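You operate a simulated robot arm through the tools that you are given. There is no shell and no other tool. Be economical: measure what you need, move in short steps, check, and stop when the job is done.

You run a simulated two-armed robot. Do the job below in one go: nothing can be reset, and whatever is moved stays where it is left.

TASK
Hold the coarse sieve, brush it clean and set it on the rail.
Fine: work on the bench; put the brush back; the drying rail is over the trough.

Only the result counts: the job must be done as asked and must still hold three seconds after the hand-in. Knocking over, shifting, dropping, spilling or breaking anything else fails it.

THE ROBOT
Two 7-joint arms with two-finger parallel grippers on one trunk, on a base that drives. Base frame: it is fixed to the floor where the robot stands at the start and does not move with it; the origin is under the middle of the robot, x ahead of it, y to its left, z up. Lengths are in m, angles in rad, forces in N, time in s.
The left shoulder is at the start at [0.07, 0.134, 1.264], the right one opposite. With the tool pointing down near the work surface each hand reaches from about 0.1 to 0.64 m from the robot's upright axis, wherever it stands, measured 20 degrees to its own side. Places, roughly: top of the wash bench [0.5, 0.1, 0.9]; drying rail [0.7, -0.5, 1.2]; sieve [-0.5, -1.5, 1]. Payload 1.57 kg a hand.
The tool frame of a hand sits at the grasp point between the pads (the TCP): z along the fingers, y along the line on which they close. The tips reach 0.03 m beyond it. The gripper opens to 0.08 m. The fingers are 0.017 m wide and 0.012 m thick; the gripper's body (0.04 by 0.082 m) begins 0.08 m behind the TCP.
Orientation is that of the tool frame in the base frame, as a unit quaternion [x, y, z, w]. With the fingers straight down and closing along the base's y, the tool's x points along the base's -x, its y along +y and its z along -z.

THE INTERFACE
- The arms move only by the tool move_arm. It takes "left_series", "right_series" or both (then of equal length, played together; a hand with none holds still); each is a list of rows, each a list of 3 entries, a list of its own where there are three numbers: the shift along the tool's x, y, z in m, then the turn, a rotation vector about the tool's x, y, z in degrees, then the finger opening in m, from 0 to 0.08. In form: [[[tx, ty, tz], [ax, ay, az], claw], ...]. A call has 1 to 10 rows; each row shifts and turns the commanded pose from where the row before left it, along the tool's axes as they then stand. Each row takes 0.2 s and may step no farther than 0.05 m and 0.15 rad from the row before; otherwise, or with a gripper value out of range, the whole call is refused. A pose out of reach is approached as far as the arm can. The call stops where the force on the tool passes 90 N (or 10 N more than at its start, if that is more) or the arm is blocked; 0.2 s more then pass. Each finger travels about 0.153 m/s and halts on what it meets, pressing with about 28 N; the grip force reading is that of the motor and also rises with nothing between the fingers. The clock runs only during rows and for 0.2 s after the last one: add rows that do not move to give the fingers time. The reply holds the time, the measured pose of the TCP, the force on the tool along the base axes, the opening and the grip force, in the units named above and with some noise, and new pictures: "show" is both (left out), scene, wrist or none (wrist: the cameras of the hands that moved).
- Cameras (640 x 400 px; columns grow to the right, rows downward): "scene" is now at [0.1407, -0.0056, 1.4992]; the picture's right is [-0.04, -1.00, 0.00], its down [-0.51, 0.02, -0.86] and it looks along [0.86, -0.03, -0.51] (base axes); focal length 214 px, centre (320, 200). "left" rides on the left gripper at [0.072, 0.007, -0.122] in its tool frame; the picture's right is [-0.09, 1.00, 0.00], its down [-0.84, -0.08, -0.54] and it looks along [-0.54, -0.05, 0.84] (tool axes); focal length 238 px, centre (320, 200). "right" rides on the right gripper at [0.072, -0.007, -0.122] in its tool frame; the picture's right is [0.09, 1.00, 0.00], its down [-0.84, 0.08, -0.54] and it looks along [-0.54, 0.05, 0.84] (tool axes); focal length 238 px, centre (320, 200).
- lift_body(by): slides the trunk up (or, below 0, down) by that many m; the arms and the scene camera ride with it, the base frame stays. It gives what a move gives, with no picture.
- drive_base(legs): drives the robot by 1 to 6 legs, each [ahead, left, turn to the left] in m, m and rad, along the robot's own axes; the way and the turn of a leg run together, so that a leg with both is an arc; at most 1.5 m and 3.142 rad a leg. The arms and the cameras ride along, it lands a little off, and it stops where it bumps. It gives what a move gives, and a new picture of the scene camera.
- turn_head(pan, tilt): turns the head with the scene camera to pan (to the left, within 1.501 rad either way) and tilt (down, from -0.506 to 1.204), counted from straight ahead of the robot. It gives what a move gives, and a new picture of the scene camera.
- point_at(camera, pixels): for up to 12 pixels [column, row] of the newest picture of that camera ("zoom" is the newest enlarged one), the place [x, y, z] in the base frame of the surface seen there, good to about 0.002 m. No time passes.
- close_up(camera, box): a new picture of the part [left, top, right, bottom] of that camera's present view, enlarged. No time passes.
- close_job(): hands the job in; it is judged then, once.

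Go step by step. Measure first, check grasps and placings, and put right what went wrong. The budget is 80 turns and 260 pictures, counting those below and the enlarged ones. Unless the task says otherwise, let go and move clear before handing in, and close with one line.

The tools are called after "Call:" as a command line: name --argument value ..., lists and objects as JSON in quotes. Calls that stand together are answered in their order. move_arm: Moves the arms, as the interface text tells. Its arguments: {"type":"object","properties":{"left_series":{"type":"array","items":{"type":"array"}},"right_series":{"type":"array","items":{"type":"array"}},"show":{"type":"string","enum":["both","scene","wrist","none"]}},"required":[]} The other tools are called the same way: lift_body (by) slides the trunk up or down; drive_base (legs) drives the base; turn_head (pan, tilt) turns the head that bears the scene camera; point_at (camera, pixels) gives the place of the surface under pixels of a picture; close_up (camera, box) takes an enlarged picture of a part of a camera's view; close_job () hands the job in.

At the start:

```text
clock: 0.0
left_tcp_pos: [0.4602, 0.1359, 1.3749]
left_tool_rot: [0.001, 1.0, 0.0, 0.0]
left_ft_force: [0.1, -0.4, 0.4]
left_gripper_width: 0.08
left_grip_force: 0.0
right_tcp_pos: [0.4, -0.2052, 1.3942]
right_tool_rot: [0.001, 1.0, 0.0, 0.0]
right_ft_force: [-0.2, 0.1, -0.2]
right_gripper_width: 0.08
right_grip_force: 0.1
trunk travel left (down, up): [-0.838, 0.102]
robot x, y, heading: [-0.0008, -0.0011, -0.0]
head pan, tilt: [-0.037, 0.532]
```

scene: 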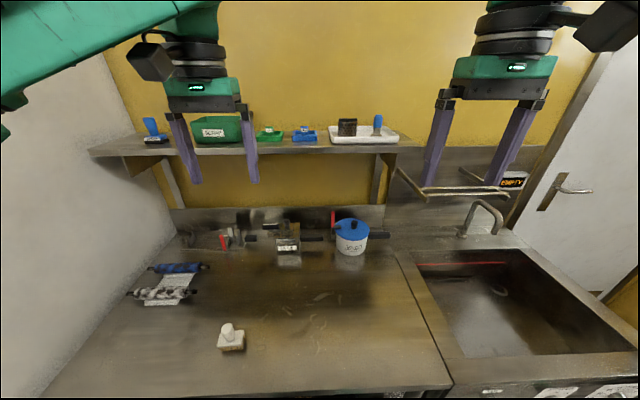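
right: 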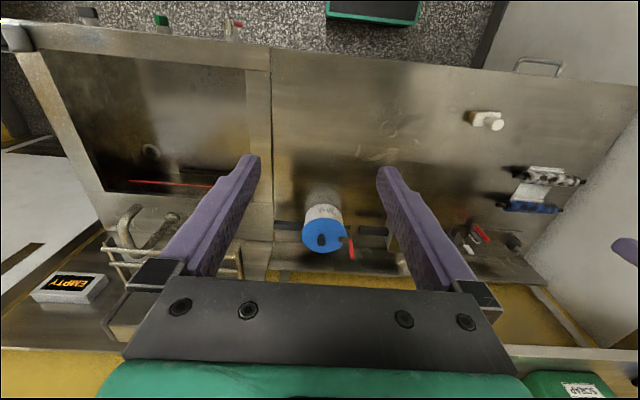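
left: 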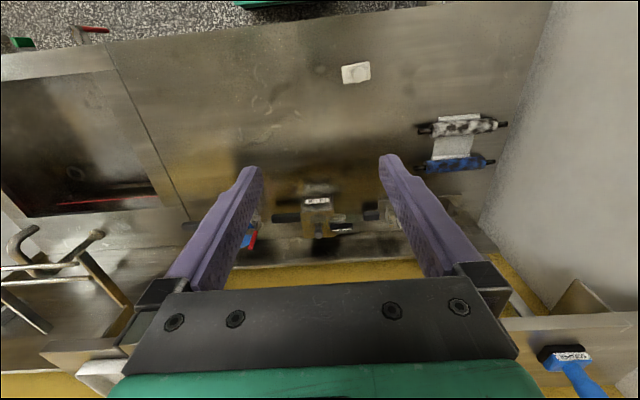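

The scene shows the bench, a shelf with brushes (around [155,130] and [375,125]), and the rail near [460,190]. I'll enlarge the shelf and the rail to read the labels.

Call:
close_up --camera "scene" --box '[120, 100, 420, 290]'

Call:
close_up --camera "scene" --box '[380, 150, 560, 262]'

Call:
turn_head --pan -1.5 --tilt 0.4

```text
2.11 times, centred on (270, 195) of scene
```

zoom: 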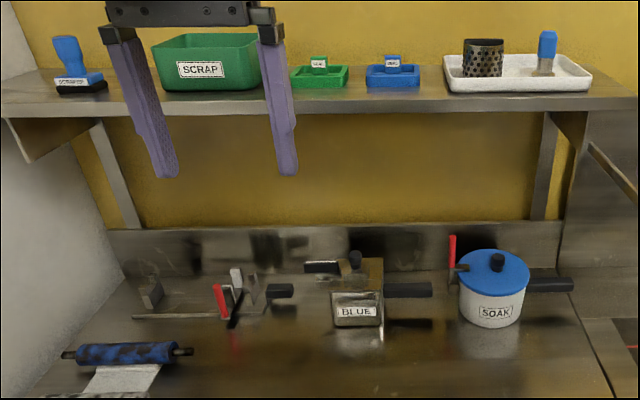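

```text
3.56 times, centred on (470, 206) of scene
```

zoom: 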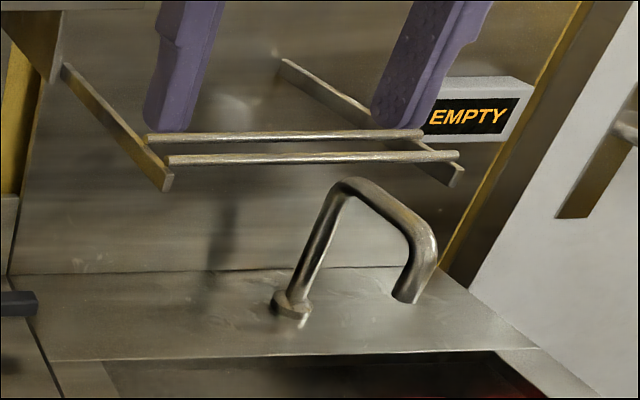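

```text
clock: 1.6
left_tcp_pos: [0.4609, 0.1368, 1.375]
left_tool_rot: [0.0, 1.0, 0.0, 0.0]
left_ft_force: [-0.4, 0.0, 0.3]
left_gripper_width: 0.0801
left_grip_force: 0.0
right_tcp_pos: [0.3995, -0.2047, 1.3952]
right_tool_rot: [0.0, 1.0, 0.0, 0.0]
right_ft_force: [-0.7, 0.3, 0.0]
right_gripper_width: 0.08
right_grip_force: 0.1
trunk travel left (down, up): [-0.838, 0.102]
robot x, y, heading: [0.0001, -0.0021, 0.004]
head pan, tilt: [-1.499, 0.4]
```

scene: 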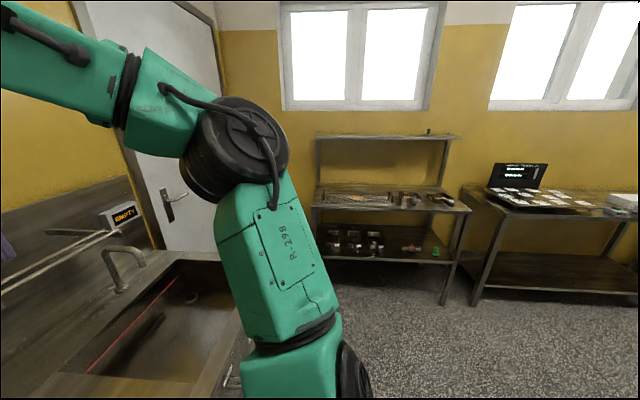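

The rack at [390,200] on the side wall holds items and there's a desk at [560,190]. I'll enlarge both.

Call:
close_up --camera "scene" --box '[305, 175, 465, 275]'

Call:
close_up --camera "scene" --box '[460, 140, 640, 252]'

Call:
point_at --camera "scene" --pixels '[[320, 207], [460, 207], [360, 197], [410, 199], [440, 198], [350, 240], [410, 248], [436, 252], [500, 210], [530, 200], [612, 240], [385, 140]]'

```text
4.00 times, centred on (385, 225) of scene
```

zoom: 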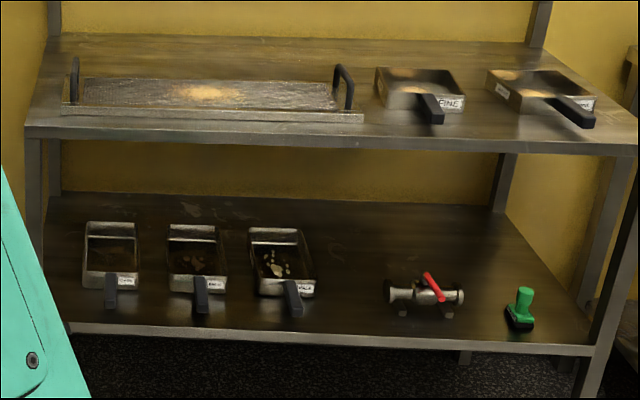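

```text
3.56 times, centred on (550, 196) of scene
```

zoom: 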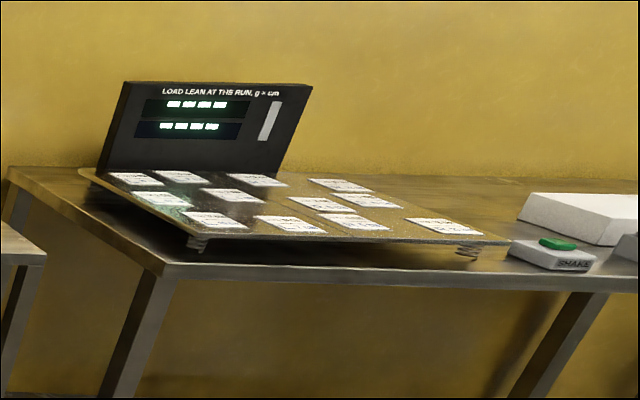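

```text
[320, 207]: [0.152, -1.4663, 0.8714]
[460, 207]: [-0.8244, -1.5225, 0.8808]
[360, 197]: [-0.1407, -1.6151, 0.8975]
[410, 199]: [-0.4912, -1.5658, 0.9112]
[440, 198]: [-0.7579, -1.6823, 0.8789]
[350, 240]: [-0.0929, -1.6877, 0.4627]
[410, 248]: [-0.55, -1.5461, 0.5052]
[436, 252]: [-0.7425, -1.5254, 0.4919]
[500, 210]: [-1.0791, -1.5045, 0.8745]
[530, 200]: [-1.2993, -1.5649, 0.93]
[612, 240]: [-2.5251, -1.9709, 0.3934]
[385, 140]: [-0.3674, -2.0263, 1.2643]
```

The upper rack shelf holds a big tray and two framed sieves with labels ([410,199] and [440,198]). I'll back off a little and turn towards the rack.

Call:
drive_base --legs '[[-0.2, 0, 0], [0, 0, -1.571]]'

Call:
turn_head --pan 0 --tilt 0.5

```text
clock: 7.0
left_tcp_pos: [-0.0666, -0.4631, 1.3749]
left_tool_rot: [0.714, 0.701, 0.0, 0.0]
left_ft_force: [-0.4, -0.2, 0.1]
left_gripper_width: 0.0801
left_grip_force: 0.1
right_tcp_pos: [-0.4071, -0.3955, 1.3944]
right_tool_rot: [0.714, 0.7, 0.0, 0.0]
right_ft_force: [0.2, -0.1, -0.2]
right_gripper_width: 0.08
right_grip_force: 0.0
trunk travel left (down, up): [-0.838, 0.102]
robot x, y, heading: [-0.1966, -0.0039, -1.59]
head pan, tilt: [-1.499, 0.4]
```

scene: 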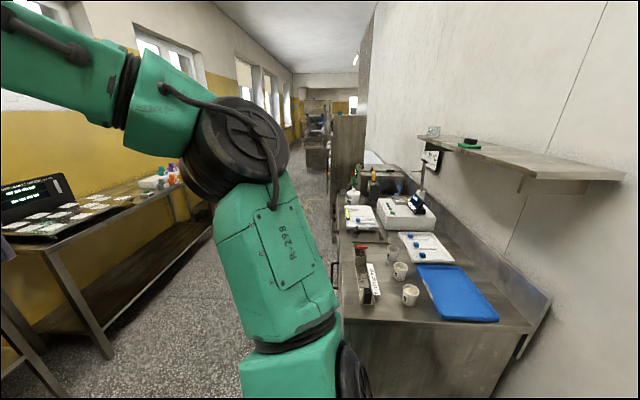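

```text
clock: 8.6
left_tcp_pos: [-0.0662, -0.4625, 1.3748]
left_tool_rot: [0.714, 0.7, 0.0, 0.001]
left_ft_force: [-0.1, -0.2, 0.6]
left_gripper_width: 0.0799
left_grip_force: 0.0
right_tcp_pos: [-0.4067, -0.3974, 1.3944]
right_tool_rot: [0.714, 0.7, 0.0, 0.001]
right_ft_force: [-0.6, 0.4, 1.0]
right_gripper_width: 0.08
right_grip_force: 0.1
trunk travel left (down, up): [-0.838, 0.102]
robot x, y, heading: [-0.1924, -0.0002, -1.592]
head pan, tilt: [0.0, 0.499]
```

scene: 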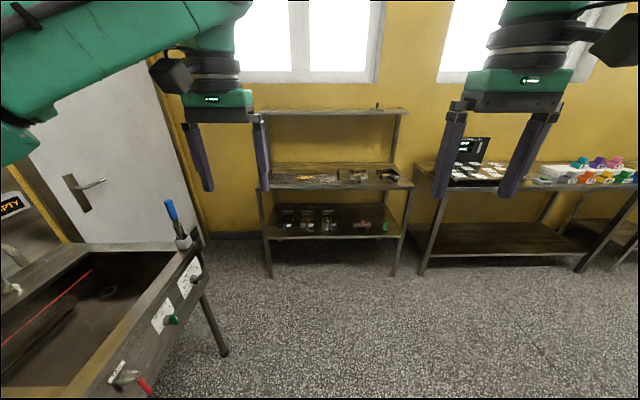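

A blue item stands at [175,220] on the trough's edge; I'll enlarge it along with the front labels of the trough, then drive nearer the rack.

Call:
close_up --camera "scene" --box '[80, 190, 240, 290]'

Call:
drive_base --legs '[[0.8, -0.4, 0.02]]'

Call:
close_up --camera "scene" --box '[200, 150, 520, 350]'

```text
4.00 times, centred on (160, 240) of scene
```

zoom: 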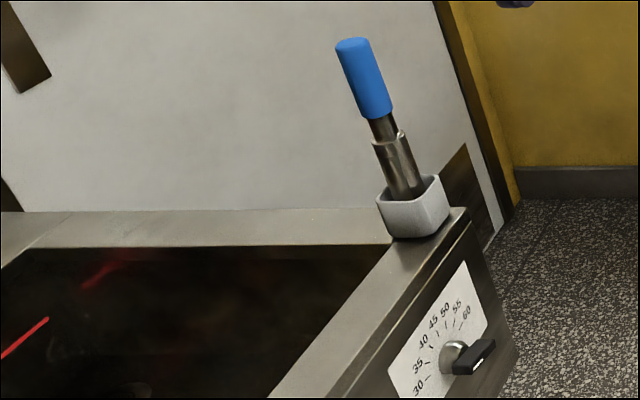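

```text
clock: 13.3
left_tcp_pos: [-0.4833, -1.2557, 1.3757]
left_tool_rot: [0.715, 0.699, 0.0, 0.0]
left_ft_force: [-0.2, -0.2, -0.1]
left_gripper_width: 0.0801
left_grip_force: 0.1
right_tcp_pos: [-0.8228, -1.1878, 1.3963]
right_tool_rot: [0.715, 0.699, 0.0, 0.001]
right_ft_force: [0.0, 0.5, -0.2]
right_gripper_width: 0.0799
right_grip_force: 0.0
trunk travel left (down, up): [-0.838, 0.102]
robot x, y, heading: [-0.6107, -0.7951, -1.592]
head pan, tilt: [0.0, 0.499]
```

scene: 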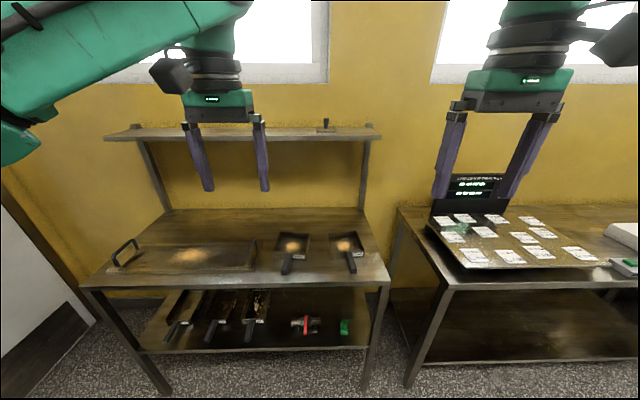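

```text
2.00 times, centred on (360, 250) of scene
```

zoom: 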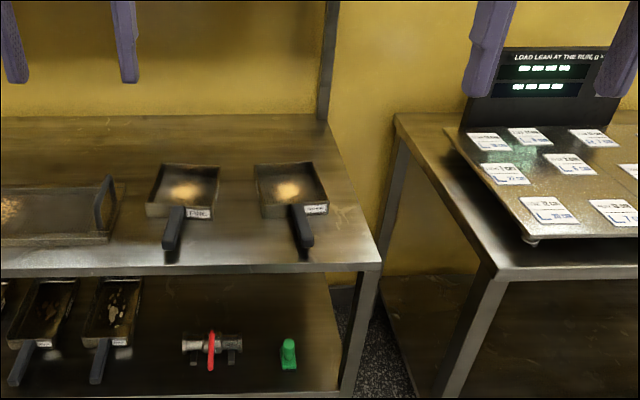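

Now the two sieves are visible; I'll enlarge their labels and measure them.

Call:
close_up --camera "scene" --box '[262, 222, 374, 292]'

Call:
close_up --camera "scene" --box '[150, 285, 358, 345]'

Call:
point_at --camera "scene" --pixels '[[275, 258], [277, 233], [309, 234], [305, 259], [286, 272], [291, 258], [329, 257], [363, 255], [358, 233], [352, 270], [345, 256], [388, 284]]'

```text
5.71 times, centred on (318, 257) of scene
```

zoom: 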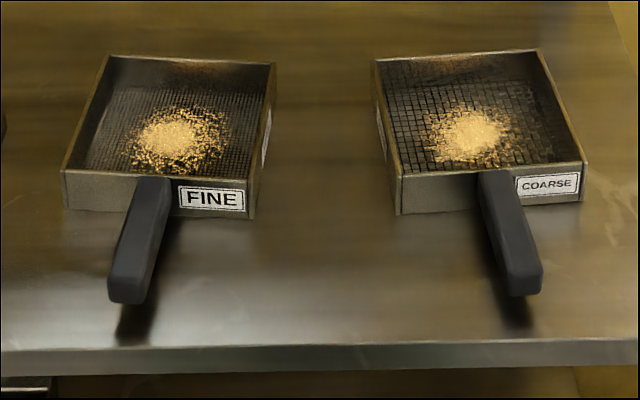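

```text
3.08 times, centred on (254, 315) of scene
```

zoom: 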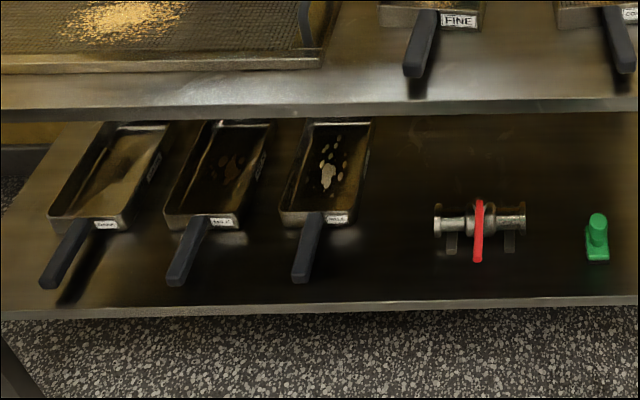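

```text
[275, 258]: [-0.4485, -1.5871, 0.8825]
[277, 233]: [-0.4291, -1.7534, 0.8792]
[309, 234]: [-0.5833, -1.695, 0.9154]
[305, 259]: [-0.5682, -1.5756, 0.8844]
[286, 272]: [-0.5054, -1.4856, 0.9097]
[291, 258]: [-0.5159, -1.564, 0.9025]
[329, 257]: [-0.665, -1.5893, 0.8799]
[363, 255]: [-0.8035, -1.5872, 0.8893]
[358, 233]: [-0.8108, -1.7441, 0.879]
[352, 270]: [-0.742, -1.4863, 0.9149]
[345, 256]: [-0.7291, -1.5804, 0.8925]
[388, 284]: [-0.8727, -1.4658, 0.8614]
```

The right-hand sieve is labelled COARSE (zoom [548,184]); its handle points towards me near [-0.74, -1.50, 0.91]. I'll drive 0.2 m nearer and look at it from the right wrist.

Call:
drive_base --legs '[[0.22, 0.0, 0.02]]'

Call:
move_arm --right_series '[[[0, 0, 0], [0, 0, 0], 0.06]]' --show "wrist"

Call:
turn_head --pan 0 --tilt 0.8

```text
clock: 15.0
left_tcp_pos: [-0.4751, -1.4678, 1.3758]
left_tool_rot: [0.706, 0.708, -0.002, 0.002]
left_ft_force: [-0.4, 1.1, 0.4]
left_gripper_width: 0.0799
left_grip_force: 0.1
right_tcp_pos: [-0.8161, -1.4074, 1.3968]
right_tool_rot: [0.707, 0.707, -0.002, 0.002]
right_ft_force: [-1.2, -0.3, -0.6]
right_gripper_width: 0.0799
right_grip_force: 0.0
trunk travel left (down, up): [-0.838, 0.102]
robot x, y, heading: [-0.6115, -1.0118, -1.572]
head pan, tilt: [0.0, 0.499]
```

scene: 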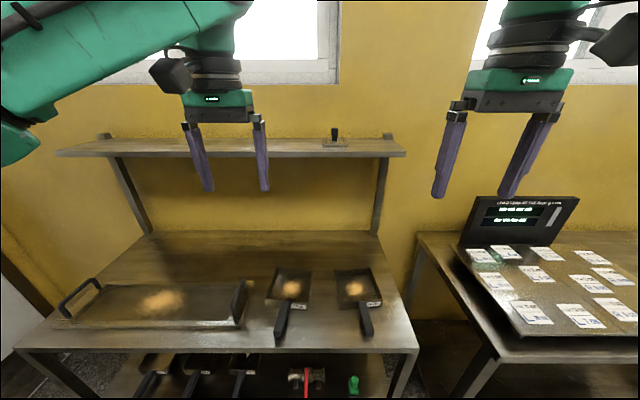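

```text
clock: 15.4
left_tcp_pos: [-0.4746, -1.4729, 1.3752]
left_tool_rot: [0.706, 0.708, 0.0, -0.001]
left_ft_force: [0.5, -0.5, 0.8]
left_gripper_width: 0.0797
left_grip_force: 0.1
right_tcp_pos: [-0.8155, -1.4139, 1.3949]
right_tool_rot: [0.707, 0.707, -0.001, 0.0]
right_ft_force: [0.5, 0.2, -0.3]
right_gripper_width: 0.0598
right_grip_force: 0.1
trunk travel left (down, up): [-0.838, 0.102]
robot x, y, heading: [-0.6085, -1.0106, -1.569]
head pan, tilt: [0.0, 0.499]
```

right: 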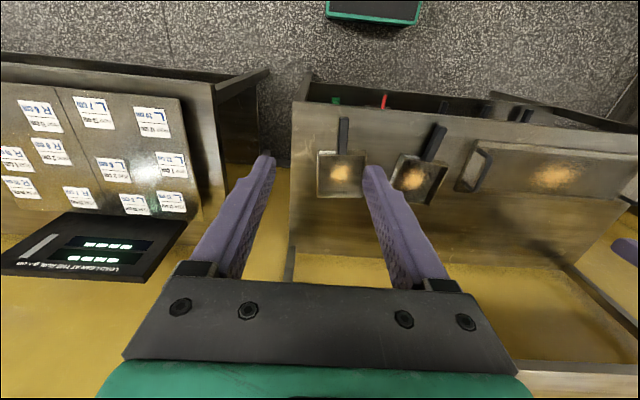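

```text
clock: 16.2
left_tcp_pos: [-0.4746, -1.4706, 1.3745]
left_tool_rot: [0.706, 0.708, -0.001, 0.0]
left_ft_force: [0.1, 0.0, 0.9]
left_gripper_width: 0.0799
left_grip_force: 0.2
right_tcp_pos: [-0.8166, -1.4109, 1.3961]
right_tool_rot: [0.707, 0.707, 0.0, 0.001]
right_ft_force: [-1.0, 0.4, -0.2]
right_gripper_width: 0.0602
right_grip_force: 0.0
trunk travel left (down, up): [-0.838, 0.102]
robot x, y, heading: [-0.6151, -1.0111, -1.57]
head pan, tilt: [0.0, 0.799]
```

scene: 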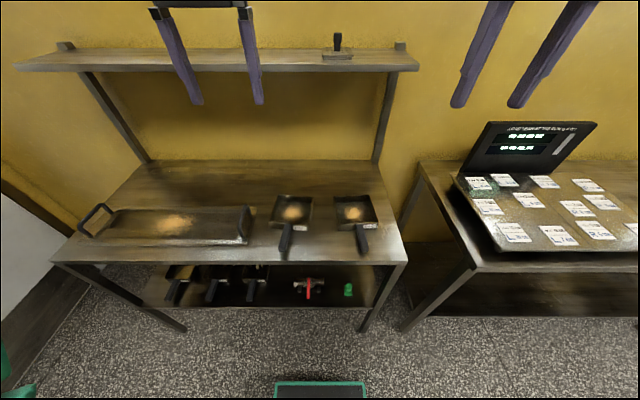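

The sieve's handle is at scene [362,240]; there's also a small black-handled item on the rack's top shelf ([337,48]). I'll enlarge both and measure the handle from the wrist.

Call:
close_up --camera "scene" --box '[325, 188, 389, 262]'

Call:
point_at --camera "zoom" --pixels '[[340, 250], [355, 320], [360, 350], [250, 200], [470, 190], [280, 70], [430, 70], [300, 120], [370, 130], [380, 360]]'

Call:
close_up --camera "scene" --box '[297, 25, 377, 75]'

Call:
point_at --camera "right" --pixels '[[343, 120], [343, 135], [343, 148], [320, 155], [364, 158], [320, 195], [340, 175]]'

```text
5.41 times, centred on (357, 225) of scene
```

zoom: 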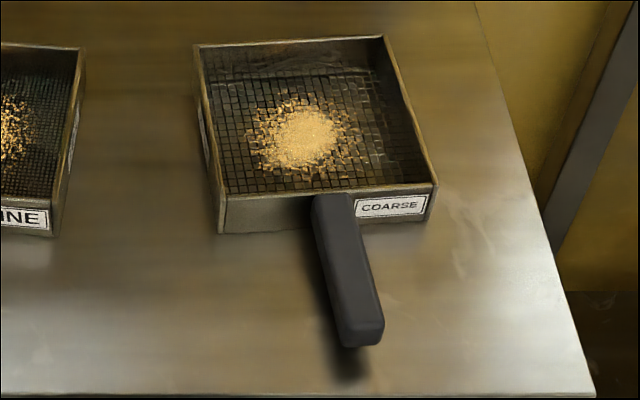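

```text
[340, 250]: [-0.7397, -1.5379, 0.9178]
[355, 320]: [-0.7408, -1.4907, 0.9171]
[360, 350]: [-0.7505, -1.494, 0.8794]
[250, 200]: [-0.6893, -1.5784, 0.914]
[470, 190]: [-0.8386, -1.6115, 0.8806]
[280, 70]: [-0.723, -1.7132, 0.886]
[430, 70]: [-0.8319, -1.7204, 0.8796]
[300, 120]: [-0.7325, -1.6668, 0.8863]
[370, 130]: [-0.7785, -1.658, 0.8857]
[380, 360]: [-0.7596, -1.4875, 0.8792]
```

```text
8.00 times, centred on (337, 50) of scene
```

zoom: 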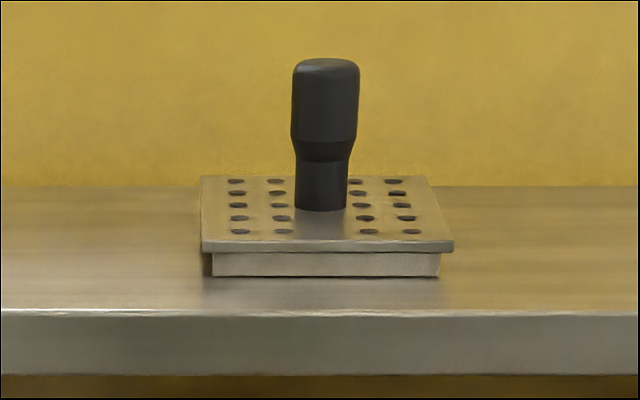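

```text
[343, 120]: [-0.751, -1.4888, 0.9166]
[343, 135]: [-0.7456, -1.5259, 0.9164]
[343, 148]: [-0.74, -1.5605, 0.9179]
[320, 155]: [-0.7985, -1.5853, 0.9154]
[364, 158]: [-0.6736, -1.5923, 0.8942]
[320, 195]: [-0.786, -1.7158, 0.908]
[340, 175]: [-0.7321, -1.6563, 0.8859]
```

The handle runs from y≈-1.575 to -1.485 with top z≈0.917. I'll bring the right hand down above it and tilt the fingers forward so that they lie more along the handle.

Call:
move_arm --right_series '[[[0, 0.012, 0.048], [0, 0, 0], 0.06], [[0, 0.012, 0.048], [0, 0, 0], 0.06], [[0, 0.012, 0.048], [0, 0, 0], 0.06], [[0, 0.012, 0.048], [0, 0, 0], 0.06], [[0, 0.012, 0.048], [0, 0, 0], 0.06], [[0, 0.012, 0.048], [0, 0, 0], 0.06], [[0.01, 0, 0], [0, -8, 0], 0.06], [[0, 0, 0], [0, -8, 0], 0.06], [[0, 0, 0], [0, -8, 0], 0.06], [[0, 0, 0], [0, -8, 0], 0.06]]' --show "both"

Call:
close_up --camera "right" --box '[240, 60, 400, 160]'

```text
clock: 18.4
left_tcp_pos: [-0.4743, -1.4716, 1.3754]
left_tool_rot: [0.706, 0.708, 0.0, 0.0]
left_ft_force: [0.4, -0.5, -0.5]
left_gripper_width: 0.0799
left_grip_force: 0.1
right_tcp_pos: [-0.732, -1.4433, 1.1448]
right_tool_rot: [0.685, 0.686, -0.172, 0.173]
right_ft_force: [-0.9, 0.1, 0.4]
right_gripper_width: 0.06
right_grip_force: 0.1
right hand out of reach, approached as far as the arm can: row 9, 10
trunk travel left (down, up): [-0.838, 0.102]
robot x, y, heading: [-0.6115, -1.0118, -1.57]
head pan, tilt: [0.0, 0.799]
```

scene: 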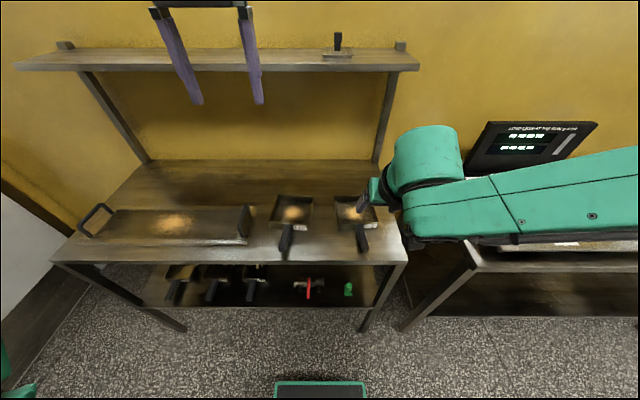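
right: 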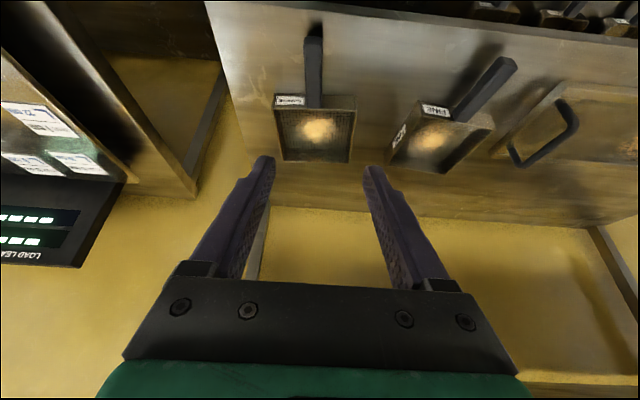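

```text
4.00 times, centred on (320, 110) of right
```

zoom: 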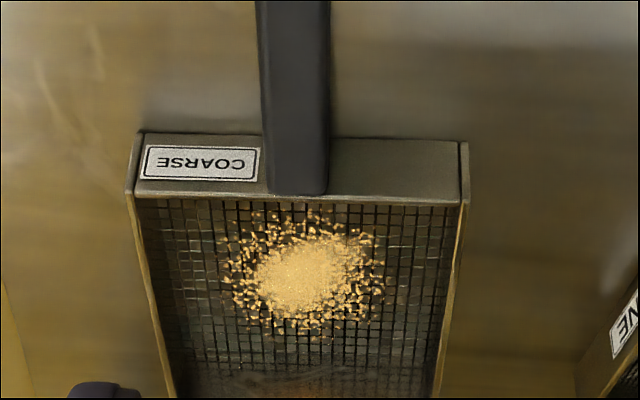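

The tilt reached about 28° and then ran out of reach, which is enough. I'll measure the handle axis in this zoom.

Call:
point_at --camera "zoom" --pixels '[[264, 30], [324, 30], [294, 30], [272, 170], [324, 170], [298, 170], [140, 140], [462, 150], [300, 270], [225, 290]]'

Call:
move_arm --right_series '[[[0, 0, 0], [0, 0, 0], 0.06]]' --show "wrist"

```text
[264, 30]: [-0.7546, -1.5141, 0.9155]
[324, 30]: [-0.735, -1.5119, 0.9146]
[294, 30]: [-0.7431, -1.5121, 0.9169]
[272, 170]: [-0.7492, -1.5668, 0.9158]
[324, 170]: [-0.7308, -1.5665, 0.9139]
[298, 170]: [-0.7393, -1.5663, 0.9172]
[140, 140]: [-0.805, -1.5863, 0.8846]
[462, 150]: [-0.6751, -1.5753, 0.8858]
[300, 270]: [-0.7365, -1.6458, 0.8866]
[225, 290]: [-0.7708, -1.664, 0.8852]
```

```text
clock: 18.8
left_tcp_pos: [-0.4741, -1.4722, 1.3762]
left_tool_rot: [0.707, 0.708, 0.0, 0.001]
left_ft_force: [-0.2, -0.4, -0.6]
left_gripper_width: 0.0799
left_grip_force: 0.0
right_tcp_pos: [-0.7301, -1.4451, 1.1447]
right_tool_rot: [0.686, 0.686, -0.172, 0.172]
right_ft_force: [-0.6, 0.6, -0.3]
right_gripper_width: 0.0599
right_grip_force: 0.0
trunk travel left (down, up): [-0.838, 0.102]
robot x, y, heading: [-0.613, -1.0142, -1.566]
head pan, tilt: [0.0, 0.799]
```

right: 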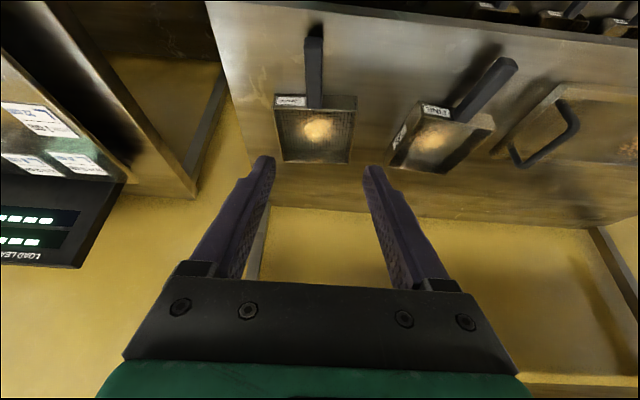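

The handle is about 0.022 m wide, its axis through (-0.744,-1.513) and (-0.7395,-1.5665), turned by ~4.8°. I'll yaw to match and go to a pre-grasp pose.

Call:
move_arm --right_series '[[[0.005, -0.002, 0.036], [-2.3, 0, -4.2], 0.06], [[0.005, -0.002, 0.036], [0, 0, 0], 0.06], [[0.005, -0.002, 0.036], [0, 0, 0], 0.06], [[0.005, -0.002, 0.036], [0, 0, 0], 0.06], [[0.005, -0.002, 0.036], [0, 0, 0], 0.06], [[0, 0, 0], [0, 0, 0], 0.06]]' --show "both"

```text
clock: 20.2
left_tcp_pos: [-0.4745, -1.4712, 1.3759]
left_tool_rot: [0.706, 0.708, 0.0, 0.001]
left_ft_force: [0.1, 0.0, 0.4]
left_gripper_width: 0.0799
left_grip_force: 0.0
right_tcp_pos: [-0.7384, -1.5072, 0.9737]
right_tool_rot: [0.656, 0.714, -0.163, 0.18]
right_ft_force: [0.5, 0.3, -1.5]
right_gripper_width: 0.06
right_grip_force: 0.0
trunk travel left (down, up): [-0.838, 0.102]
robot x, y, heading: [-0.6129, -1.0148, -1.571]
head pan, tilt: [0.0, 0.799]
```

scene: 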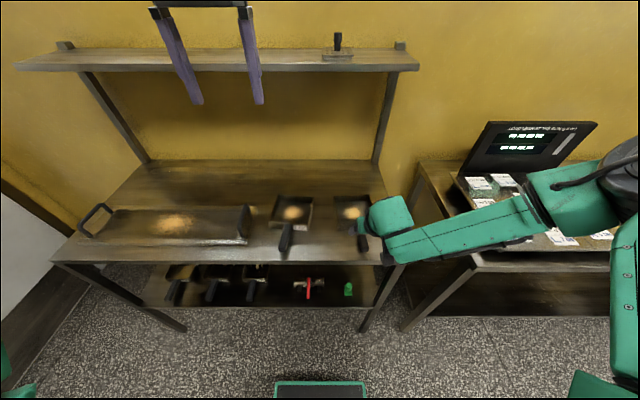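
right: 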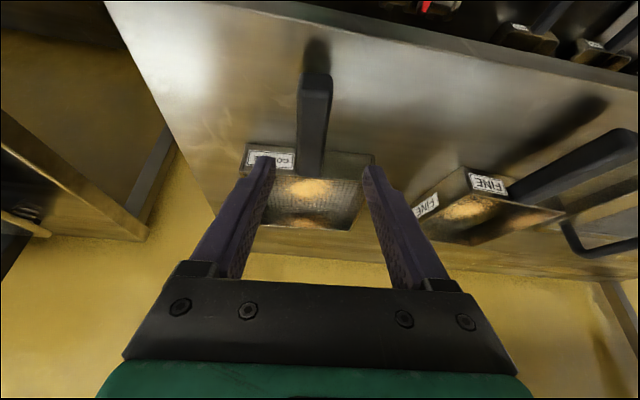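

Aligned within a few mm (handle at column 314, finger middle ~317). I'll check the forearm's height over the scale, then descend and close.

Call:
point_at --camera "scene" --pixels '[[440, 245], [480, 240], [520, 225], [580, 215], [610, 200]]'

Call:
move_arm --right_series '[[[0.001, -0.002, 0.022], [0, 0, 0], 0.06], [[0.001, -0.002, 0.022], [0, 0, 0], 0.06], [[0.001, -0.001, 0.021], [0, 0, 0], 0.06], [[0, 0, 0], [0, 0, 0], 0.06]]' --show "both"

```text
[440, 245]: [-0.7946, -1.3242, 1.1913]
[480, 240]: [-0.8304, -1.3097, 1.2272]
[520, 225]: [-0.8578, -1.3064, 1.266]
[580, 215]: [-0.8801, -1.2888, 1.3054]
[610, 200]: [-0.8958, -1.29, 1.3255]
```

```text
clock: 21.2
left_tcp_pos: [-0.4752, -1.4729, 1.3753]
left_tool_rot: [0.707, 0.707, 0.0, 0.0]
left_ft_force: [-0.1, -0.8, 0.9]
left_gripper_width: 0.0801
left_grip_force: 0.0
right_tcp_pos: [-0.7596, -1.5223, 0.9393]
right_tool_rot: [0.657, 0.714, -0.163, 0.178]
right_ft_force: [0.7, 0.4, 0.6]
right_gripper_width: 0.0601
right_grip_force: 0.0
right hand out of reach, approached as far as the arm can: row 2, 3
trunk travel left (down, up): [-0.838, 0.102]
robot x, y, heading: [-0.6146, -1.0139, -1.571]
head pan, tilt: [0.0, 0.799]
```

scene: 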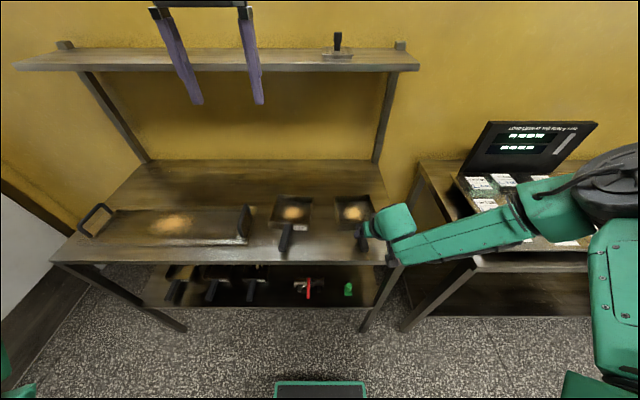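
right: 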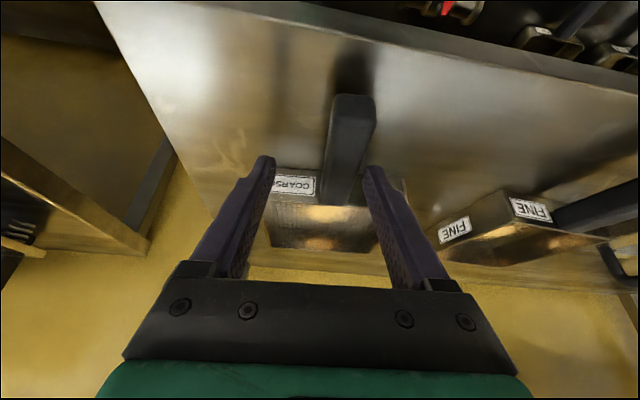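

Reach ran out (the hand drifted to x -0.76). The forearm is well above everything (z>1.19), so I'll back off and use the trunk to descend.

Call:
move_arm --right_series '[[[0, 0, -0.03], [0, 0, 0], 0.06], [[0, 0, -0.036], [0, 0, 0], 0.06], [[0, 0, 0], [0, 0, 0], 0.06]]' --show "none"

```text
clock: 22.0
left_tcp_pos: [-0.4739, -1.4729, 1.3747]
left_tool_rot: [0.707, 0.708, 0.0, 0.001]
left_ft_force: [-1.2, -0.2, -0.2]
left_gripper_width: 0.0801
left_grip_force: 0.1
right_tcp_pos: [-0.7629, -1.4911, 0.9969]
right_tool_rot: [0.656, 0.715, -0.163, 0.179]
right_ft_force: [-0.2, 0.2, -0.2]
right_gripper_width: 0.06
right_grip_force: 0.1
trunk travel left (down, up): [-0.838, 0.102]
robot x, y, heading: [-0.6115, -1.011, -1.563]
head pan, tilt: [0.0, 0.799]
```

Call:
move_arm --right_series '[[[-0.018, 0.009, 0.0095], [0, 0, 0], 0.06], [[-0.0177, 0.0082, 0.0095], [0, 0, 0], 0.06], [[0, 0, 0], [0, 0, 0], 0.06]]' --show "wrist"

```text
clock: 22.8
left_tcp_pos: [-0.475, -1.471, 1.375]
left_tool_rot: [0.707, 0.708, -0.001, 0.001]
left_ft_force: [-0.3, 0.8, 0.5]
left_gripper_width: 0.0801
left_grip_force: 0.2
right_tcp_pos: [-0.7402, -1.5279, 0.9981]
right_tool_rot: [0.657, 0.713, -0.165, 0.179]
right_ft_force: [-0.1, -1.2, 0.9]
right_gripper_width: 0.0599
right_grip_force: 0.0
trunk travel left (down, up): [-0.838, 0.102]
robot x, y, heading: [-0.6121, -1.0112, -1.569]
head pan, tilt: [0.0, 0.799]
```

right: 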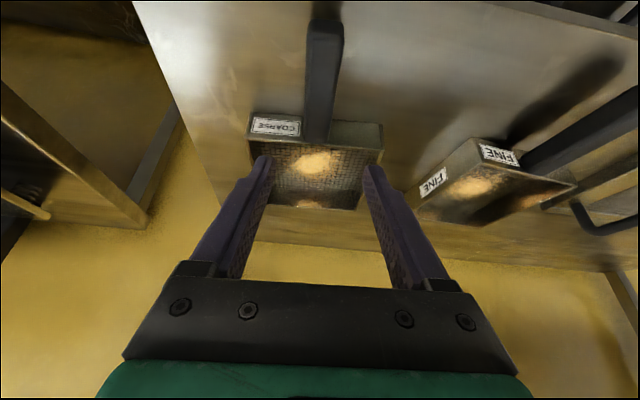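

The hand is lined up straight above the handle; lowering the trunk 0.083.

Call:
lift_body --by -0.083

Call:
move_arm --right_series '[[[0, 0, 0], [0, 0, 0], 0.06]]' --show "both"

Call:
close_up --camera "right" --box '[220, 80, 420, 205]'

```text
clock: 24.0
left_tcp_pos: [-0.4749, -1.471, 1.2913]
left_tool_rot: [0.707, 0.707, 0.0, 0.0]
left_ft_force: [0.7, 0.6, 0.2]
left_gripper_width: 0.0801
left_grip_force: 0.1
right_tcp_pos: [-0.7399, -1.5292, 0.9154]
right_tool_rot: [0.656, 0.715, -0.164, 0.179]
right_ft_force: [0.3, 0.2, -0.2]
right_gripper_width: 0.0601
right_grip_force: 0.0
trunk travel left (down, up): [-0.755, 0.185]
robot x, y, heading: [-0.6091, -1.0118, -1.568]
head pan, tilt: [0.0, 0.799]
```

```text
clock: 24.4
left_tcp_pos: [-0.4753, -1.4718, 1.2921]
left_tool_rot: [0.706, 0.708, 0.0, 0.0]
left_ft_force: [-0.1, 0.1, -0.7]
left_gripper_width: 0.0799
left_grip_force: 0.0
right_tcp_pos: [-0.739, -1.5301, 0.9149]
right_tool_rot: [0.656, 0.714, -0.164, 0.179]
right_ft_force: [-0.8, 1.5, -0.4]
right_gripper_width: 0.0597
right_grip_force: 0.1
trunk travel left (down, up): [-0.755, 0.185]
robot x, y, heading: [-0.6109, -1.0131, -1.571]
head pan, tilt: [0.0, 0.799]
```

scene: 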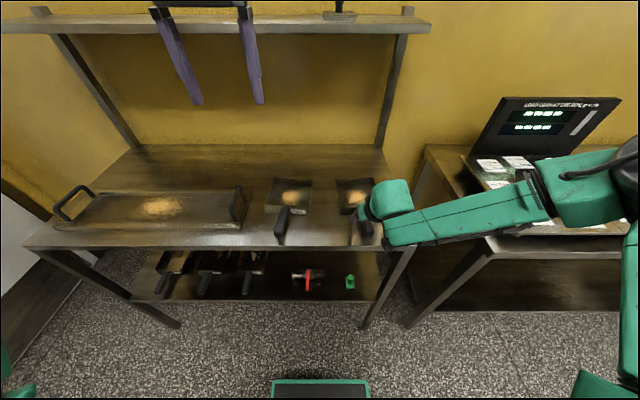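
right: 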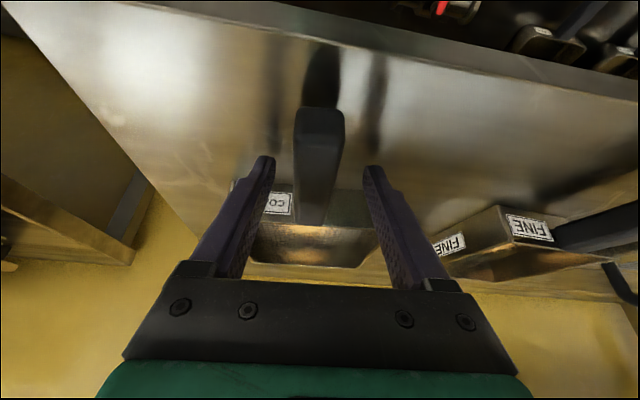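

```text
3.20 times, centred on (320, 142) of right
```

zoom: 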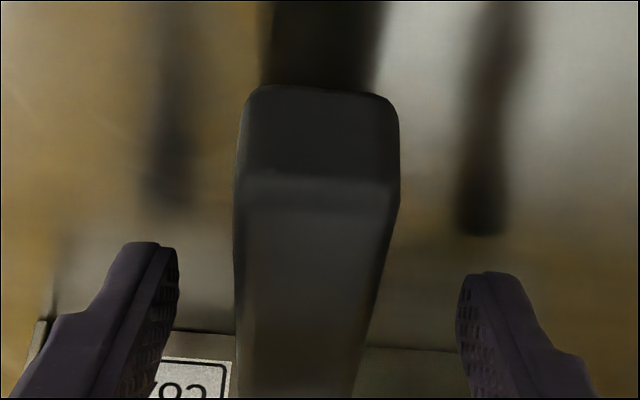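

The fingers straddle the handle. I'll centre by -0.003 and close.

Call:
move_arm --right_series '[[[0, -0.003, 0], [0, 0, 0], 0.06], [[0, 0, 0], [0, 0, 0], 0.03], [[0, 0, 0], [0, 0, 0], 0.015], [[0, 0, 0], [0, 0, 0], 0.0], [[0, 0, 0], [0, 0, 0], 0.0]]' --show "wrist"

Call:
lift_body --by 0.03

Call:
move_arm --right_series '[[[0, 0, 0], [0, 0, 0], 0]]' --show "both"

```text
clock: 25.6
left_tcp_pos: [-0.4742, -1.4712, 1.2929]
left_tool_rot: [0.707, 0.708, 0.0, 0.001]
left_ft_force: [-0.9, -0.1, -0.3]
left_gripper_width: 0.0801
left_grip_force: 0.1
right_tcp_pos: [-0.7432, -1.5283, 0.9149]
right_tool_rot: [0.656, 0.715, -0.163, 0.179]
right_ft_force: [-0.4, -0.5, 0.5]
right_gripper_width: 0.0237
right_grip_force: 27.9
trunk travel left (down, up): [-0.755, 0.185]
robot x, y, heading: [-0.6095, -1.0132, -1.57]
head pan, tilt: [0.0, 0.799]
```

right: 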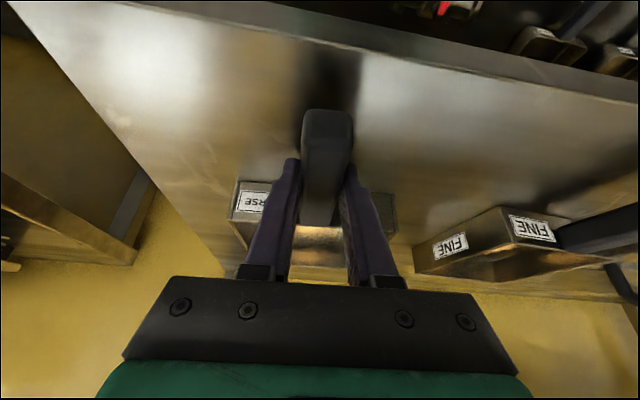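

```text
clock: 26.4
left_tcp_pos: [-0.4744, -1.4731, 1.3206]
left_tool_rot: [0.707, 0.707, 0.0, 0.0]
left_ft_force: [0.6, 0.3, 0.5]
left_gripper_width: 0.0802
left_grip_force: 0.0
right_tcp_pos: [-0.7419, -1.5291, 0.9435]
right_tool_rot: [0.657, 0.714, -0.164, 0.179]
right_ft_force: [0.3, -0.7, -0.5]
right_gripper_width: 0.0237
right_grip_force: 27.9
trunk travel left (down, up): [-0.785, 0.155]
robot x, y, heading: [-0.6089, -1.0109, -1.571]
head pan, tilt: [0.0, 0.799]
```

```text
clock: 26.8
left_tcp_pos: [-0.4743, -1.4715, 1.3227]
left_tool_rot: [0.707, 0.708, 0.0, 0.001]
left_ft_force: [-0.6, 0.0, 0.0]
left_gripper_width: 0.08
left_grip_force: 0.0
right_tcp_pos: [-0.742, -1.5278, 0.9452]
right_tool_rot: [0.657, 0.714, -0.164, 0.179]
right_ft_force: [-0.1, 0.6, -1.2]
right_gripper_width: 0.0233
right_grip_force: 28.0
trunk travel left (down, up): [-0.785, 0.155]
robot x, y, heading: [-0.6098, -1.0088, -1.568]
head pan, tilt: [0.0, 0.799]
```

scene: 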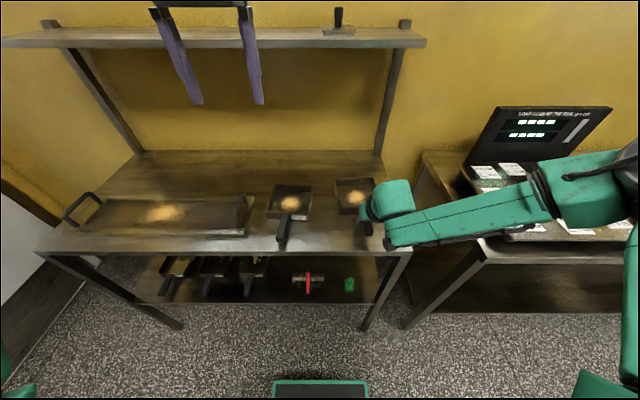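
right: 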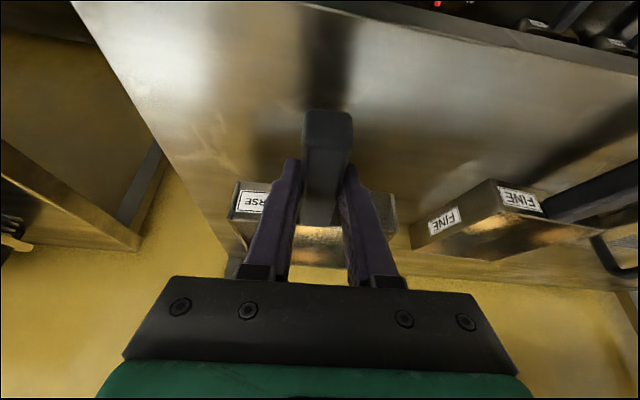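

The sieve came up level and firmly gripped (0.0235 m, 28 N). I'll raise the trunk, back off diagonally into the free floor and turn to the bench.

Call:
lift_body --by 0.13

Call:
drive_base --legs '[[-0.7, 0.3, 0], [0, 0, 0.8], [0, 0, 0.77]]'

Call:
turn_head --pan -0.1 --tilt 0.5

```text
clock: 28.3
left_tcp_pos: [-0.4745, -1.4722, 1.4524]
left_tool_rot: [0.706, 0.708, 0.0, 0.0]
left_ft_force: [-0.6, -0.8, -0.8]
left_gripper_width: 0.0799
left_grip_force: 0.0
right_tcp_pos: [-0.7428, -1.5292, 1.0742]
right_tool_rot: [0.656, 0.715, -0.163, 0.179]
right_ft_force: [-0.4, -0.1, -1.2]
right_gripper_width: 0.0236
right_grip_force: 28.1
trunk travel left (down, up): [-0.915, 0.025]
robot x, y, heading: [-0.612, -1.0109, -1.565]
head pan, tilt: [0.0, 0.799]
```

```text
clock: 36.6
left_tcp_pos: [0.1528, -0.1833, 1.4527]
left_tool_rot: [0.001, 1.0, -0.001, 0.0]
left_ft_force: [0.3, -0.2, 0.2]
left_gripper_width: 0.08
left_grip_force: 0.1
right_tcp_pos: [0.2089, -0.4517, 1.0743]
right_tool_rot: [-0.039, 0.969, 0.011, 0.242]
right_ft_force: [-0.5, -0.6, -1.0]
right_gripper_width: 0.0235
right_grip_force: 27.9
trunk travel left (down, up): [-0.915, 0.025]
robot x, y, heading: [-0.3048, -0.3191, 0.005]
head pan, tilt: [0.0, 0.799]
```

scene: 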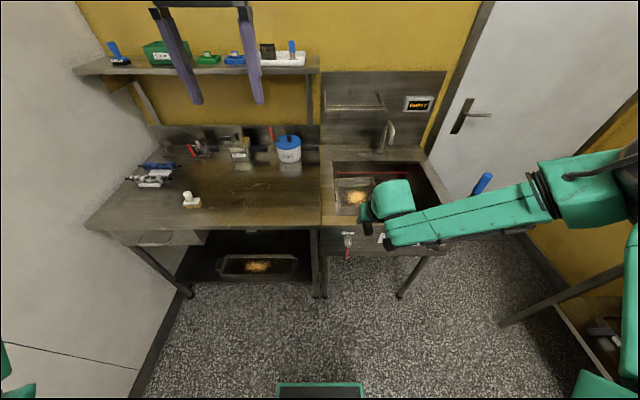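

```text
clock: 37.4
left_tcp_pos: [0.1534, -0.1829, 1.4524]
left_tool_rot: [0.0, 1.0, 0.0, 0.0]
left_ft_force: [0.2, 0.7, -0.3]
left_gripper_width: 0.08
left_grip_force: 0.1
right_tcp_pos: [0.2094, -0.4511, 1.0748]
right_tool_rot: [-0.04, 0.969, 0.011, 0.242]
right_ft_force: [0.5, -0.7, -0.3]
right_gripper_width: 0.0235
right_grip_force: 27.8
trunk travel left (down, up): [-0.915, 0.025]
robot x, y, heading: [-0.3044, -0.3202, 0.002]
head pan, tilt: [-0.099, 0.499]
```

scene: 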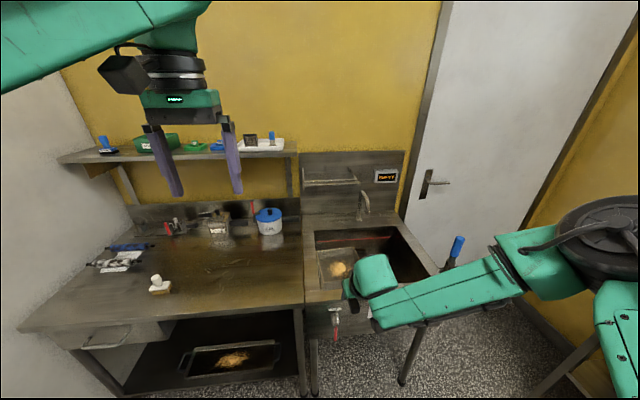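

The sieve still carries its powder at scene [340,270]. Now I'll read the shelf tools and measure them.

Call:
close_up --camera "scene" --box '[90, 125, 190, 160]'

Call:
close_up --camera "scene" --box '[180, 122, 300, 162]'

Call:
point_at --camera "scene" --pixels '[[105, 140], [108, 150], [196, 147], [216, 145], [250, 140], [272, 137], [60, 160], [290, 150], [305, 182], [355, 182], [385, 177], [460, 242]]'

Call:
close_up --camera "scene" --box '[80, 200, 300, 300]'

```text
6.40 times, centred on (140, 142) of scene
```

zoom: 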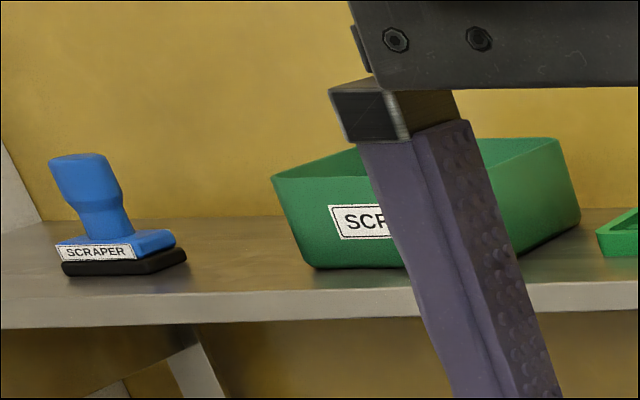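

```text
5.33 times, centred on (240, 142) of scene
```

zoom: 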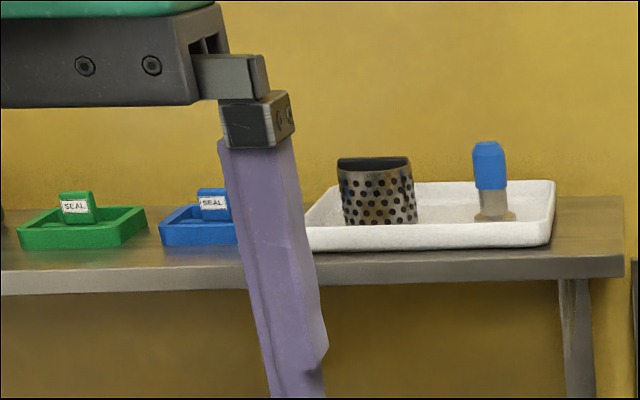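

```text
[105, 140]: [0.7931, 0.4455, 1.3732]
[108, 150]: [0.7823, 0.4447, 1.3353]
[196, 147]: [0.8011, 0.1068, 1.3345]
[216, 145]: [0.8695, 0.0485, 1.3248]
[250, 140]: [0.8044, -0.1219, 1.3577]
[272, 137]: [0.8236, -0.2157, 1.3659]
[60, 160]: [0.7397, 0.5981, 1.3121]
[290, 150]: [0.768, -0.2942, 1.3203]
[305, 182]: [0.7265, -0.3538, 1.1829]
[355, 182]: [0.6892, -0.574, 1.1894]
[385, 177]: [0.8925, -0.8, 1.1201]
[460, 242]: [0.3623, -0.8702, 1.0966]
```

```text
2.91 times, centred on (190, 250) of scene
```

zoom: 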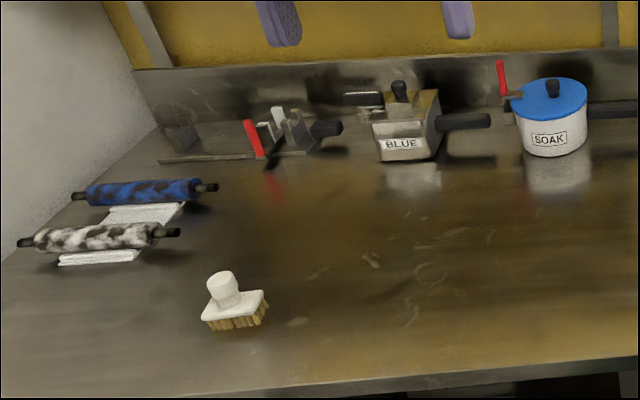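

The bench holds a white bristle brush ([158,285]); another tool stands in a holder at the trough corner ([455,248]). I'll enlarge both.

Call:
close_up --camera "scene" --box '[136, 265, 184, 300]'

Call:
close_up --camera "scene" --box '[425, 225, 485, 285]'

Call:
point_at --camera "scene" --pixels '[[157, 279], [157, 284], [160, 291], [150, 288], [170, 285], [250, 300], [20, 325], [305, 300], [300, 290], [250, 240]]'

Call:
close_up --camera "right" --box '[160, 80, 480, 280]'

```text
11.43 times, centred on (160, 282) of scene
```

zoom: 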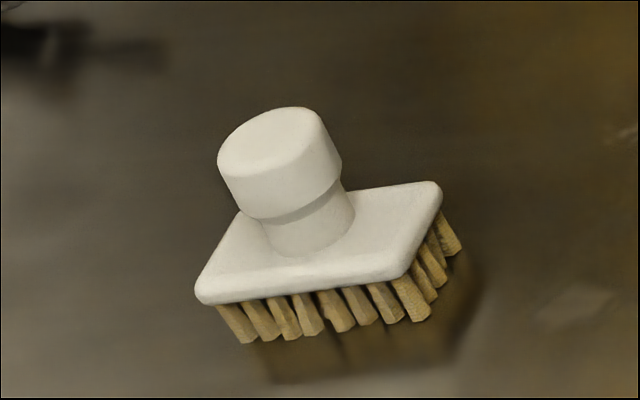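

```text
6.67 times, centred on (455, 255) of scene
```

zoom: 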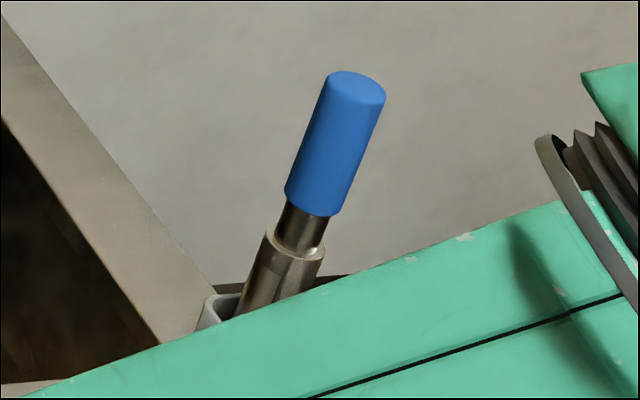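

```text
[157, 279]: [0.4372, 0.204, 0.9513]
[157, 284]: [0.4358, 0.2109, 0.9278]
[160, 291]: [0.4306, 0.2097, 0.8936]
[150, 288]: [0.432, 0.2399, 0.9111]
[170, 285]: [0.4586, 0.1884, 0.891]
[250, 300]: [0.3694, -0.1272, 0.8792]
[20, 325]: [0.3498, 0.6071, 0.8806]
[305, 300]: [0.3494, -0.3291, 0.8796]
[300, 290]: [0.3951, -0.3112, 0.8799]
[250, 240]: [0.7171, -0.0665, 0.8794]
```

```text
2.00 times, centred on (320, 180) of right
```

zoom: 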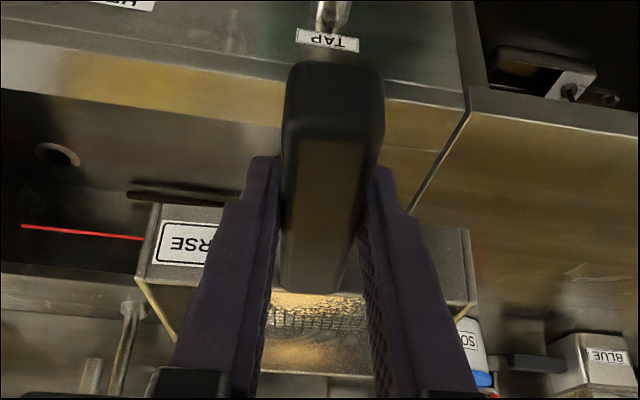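

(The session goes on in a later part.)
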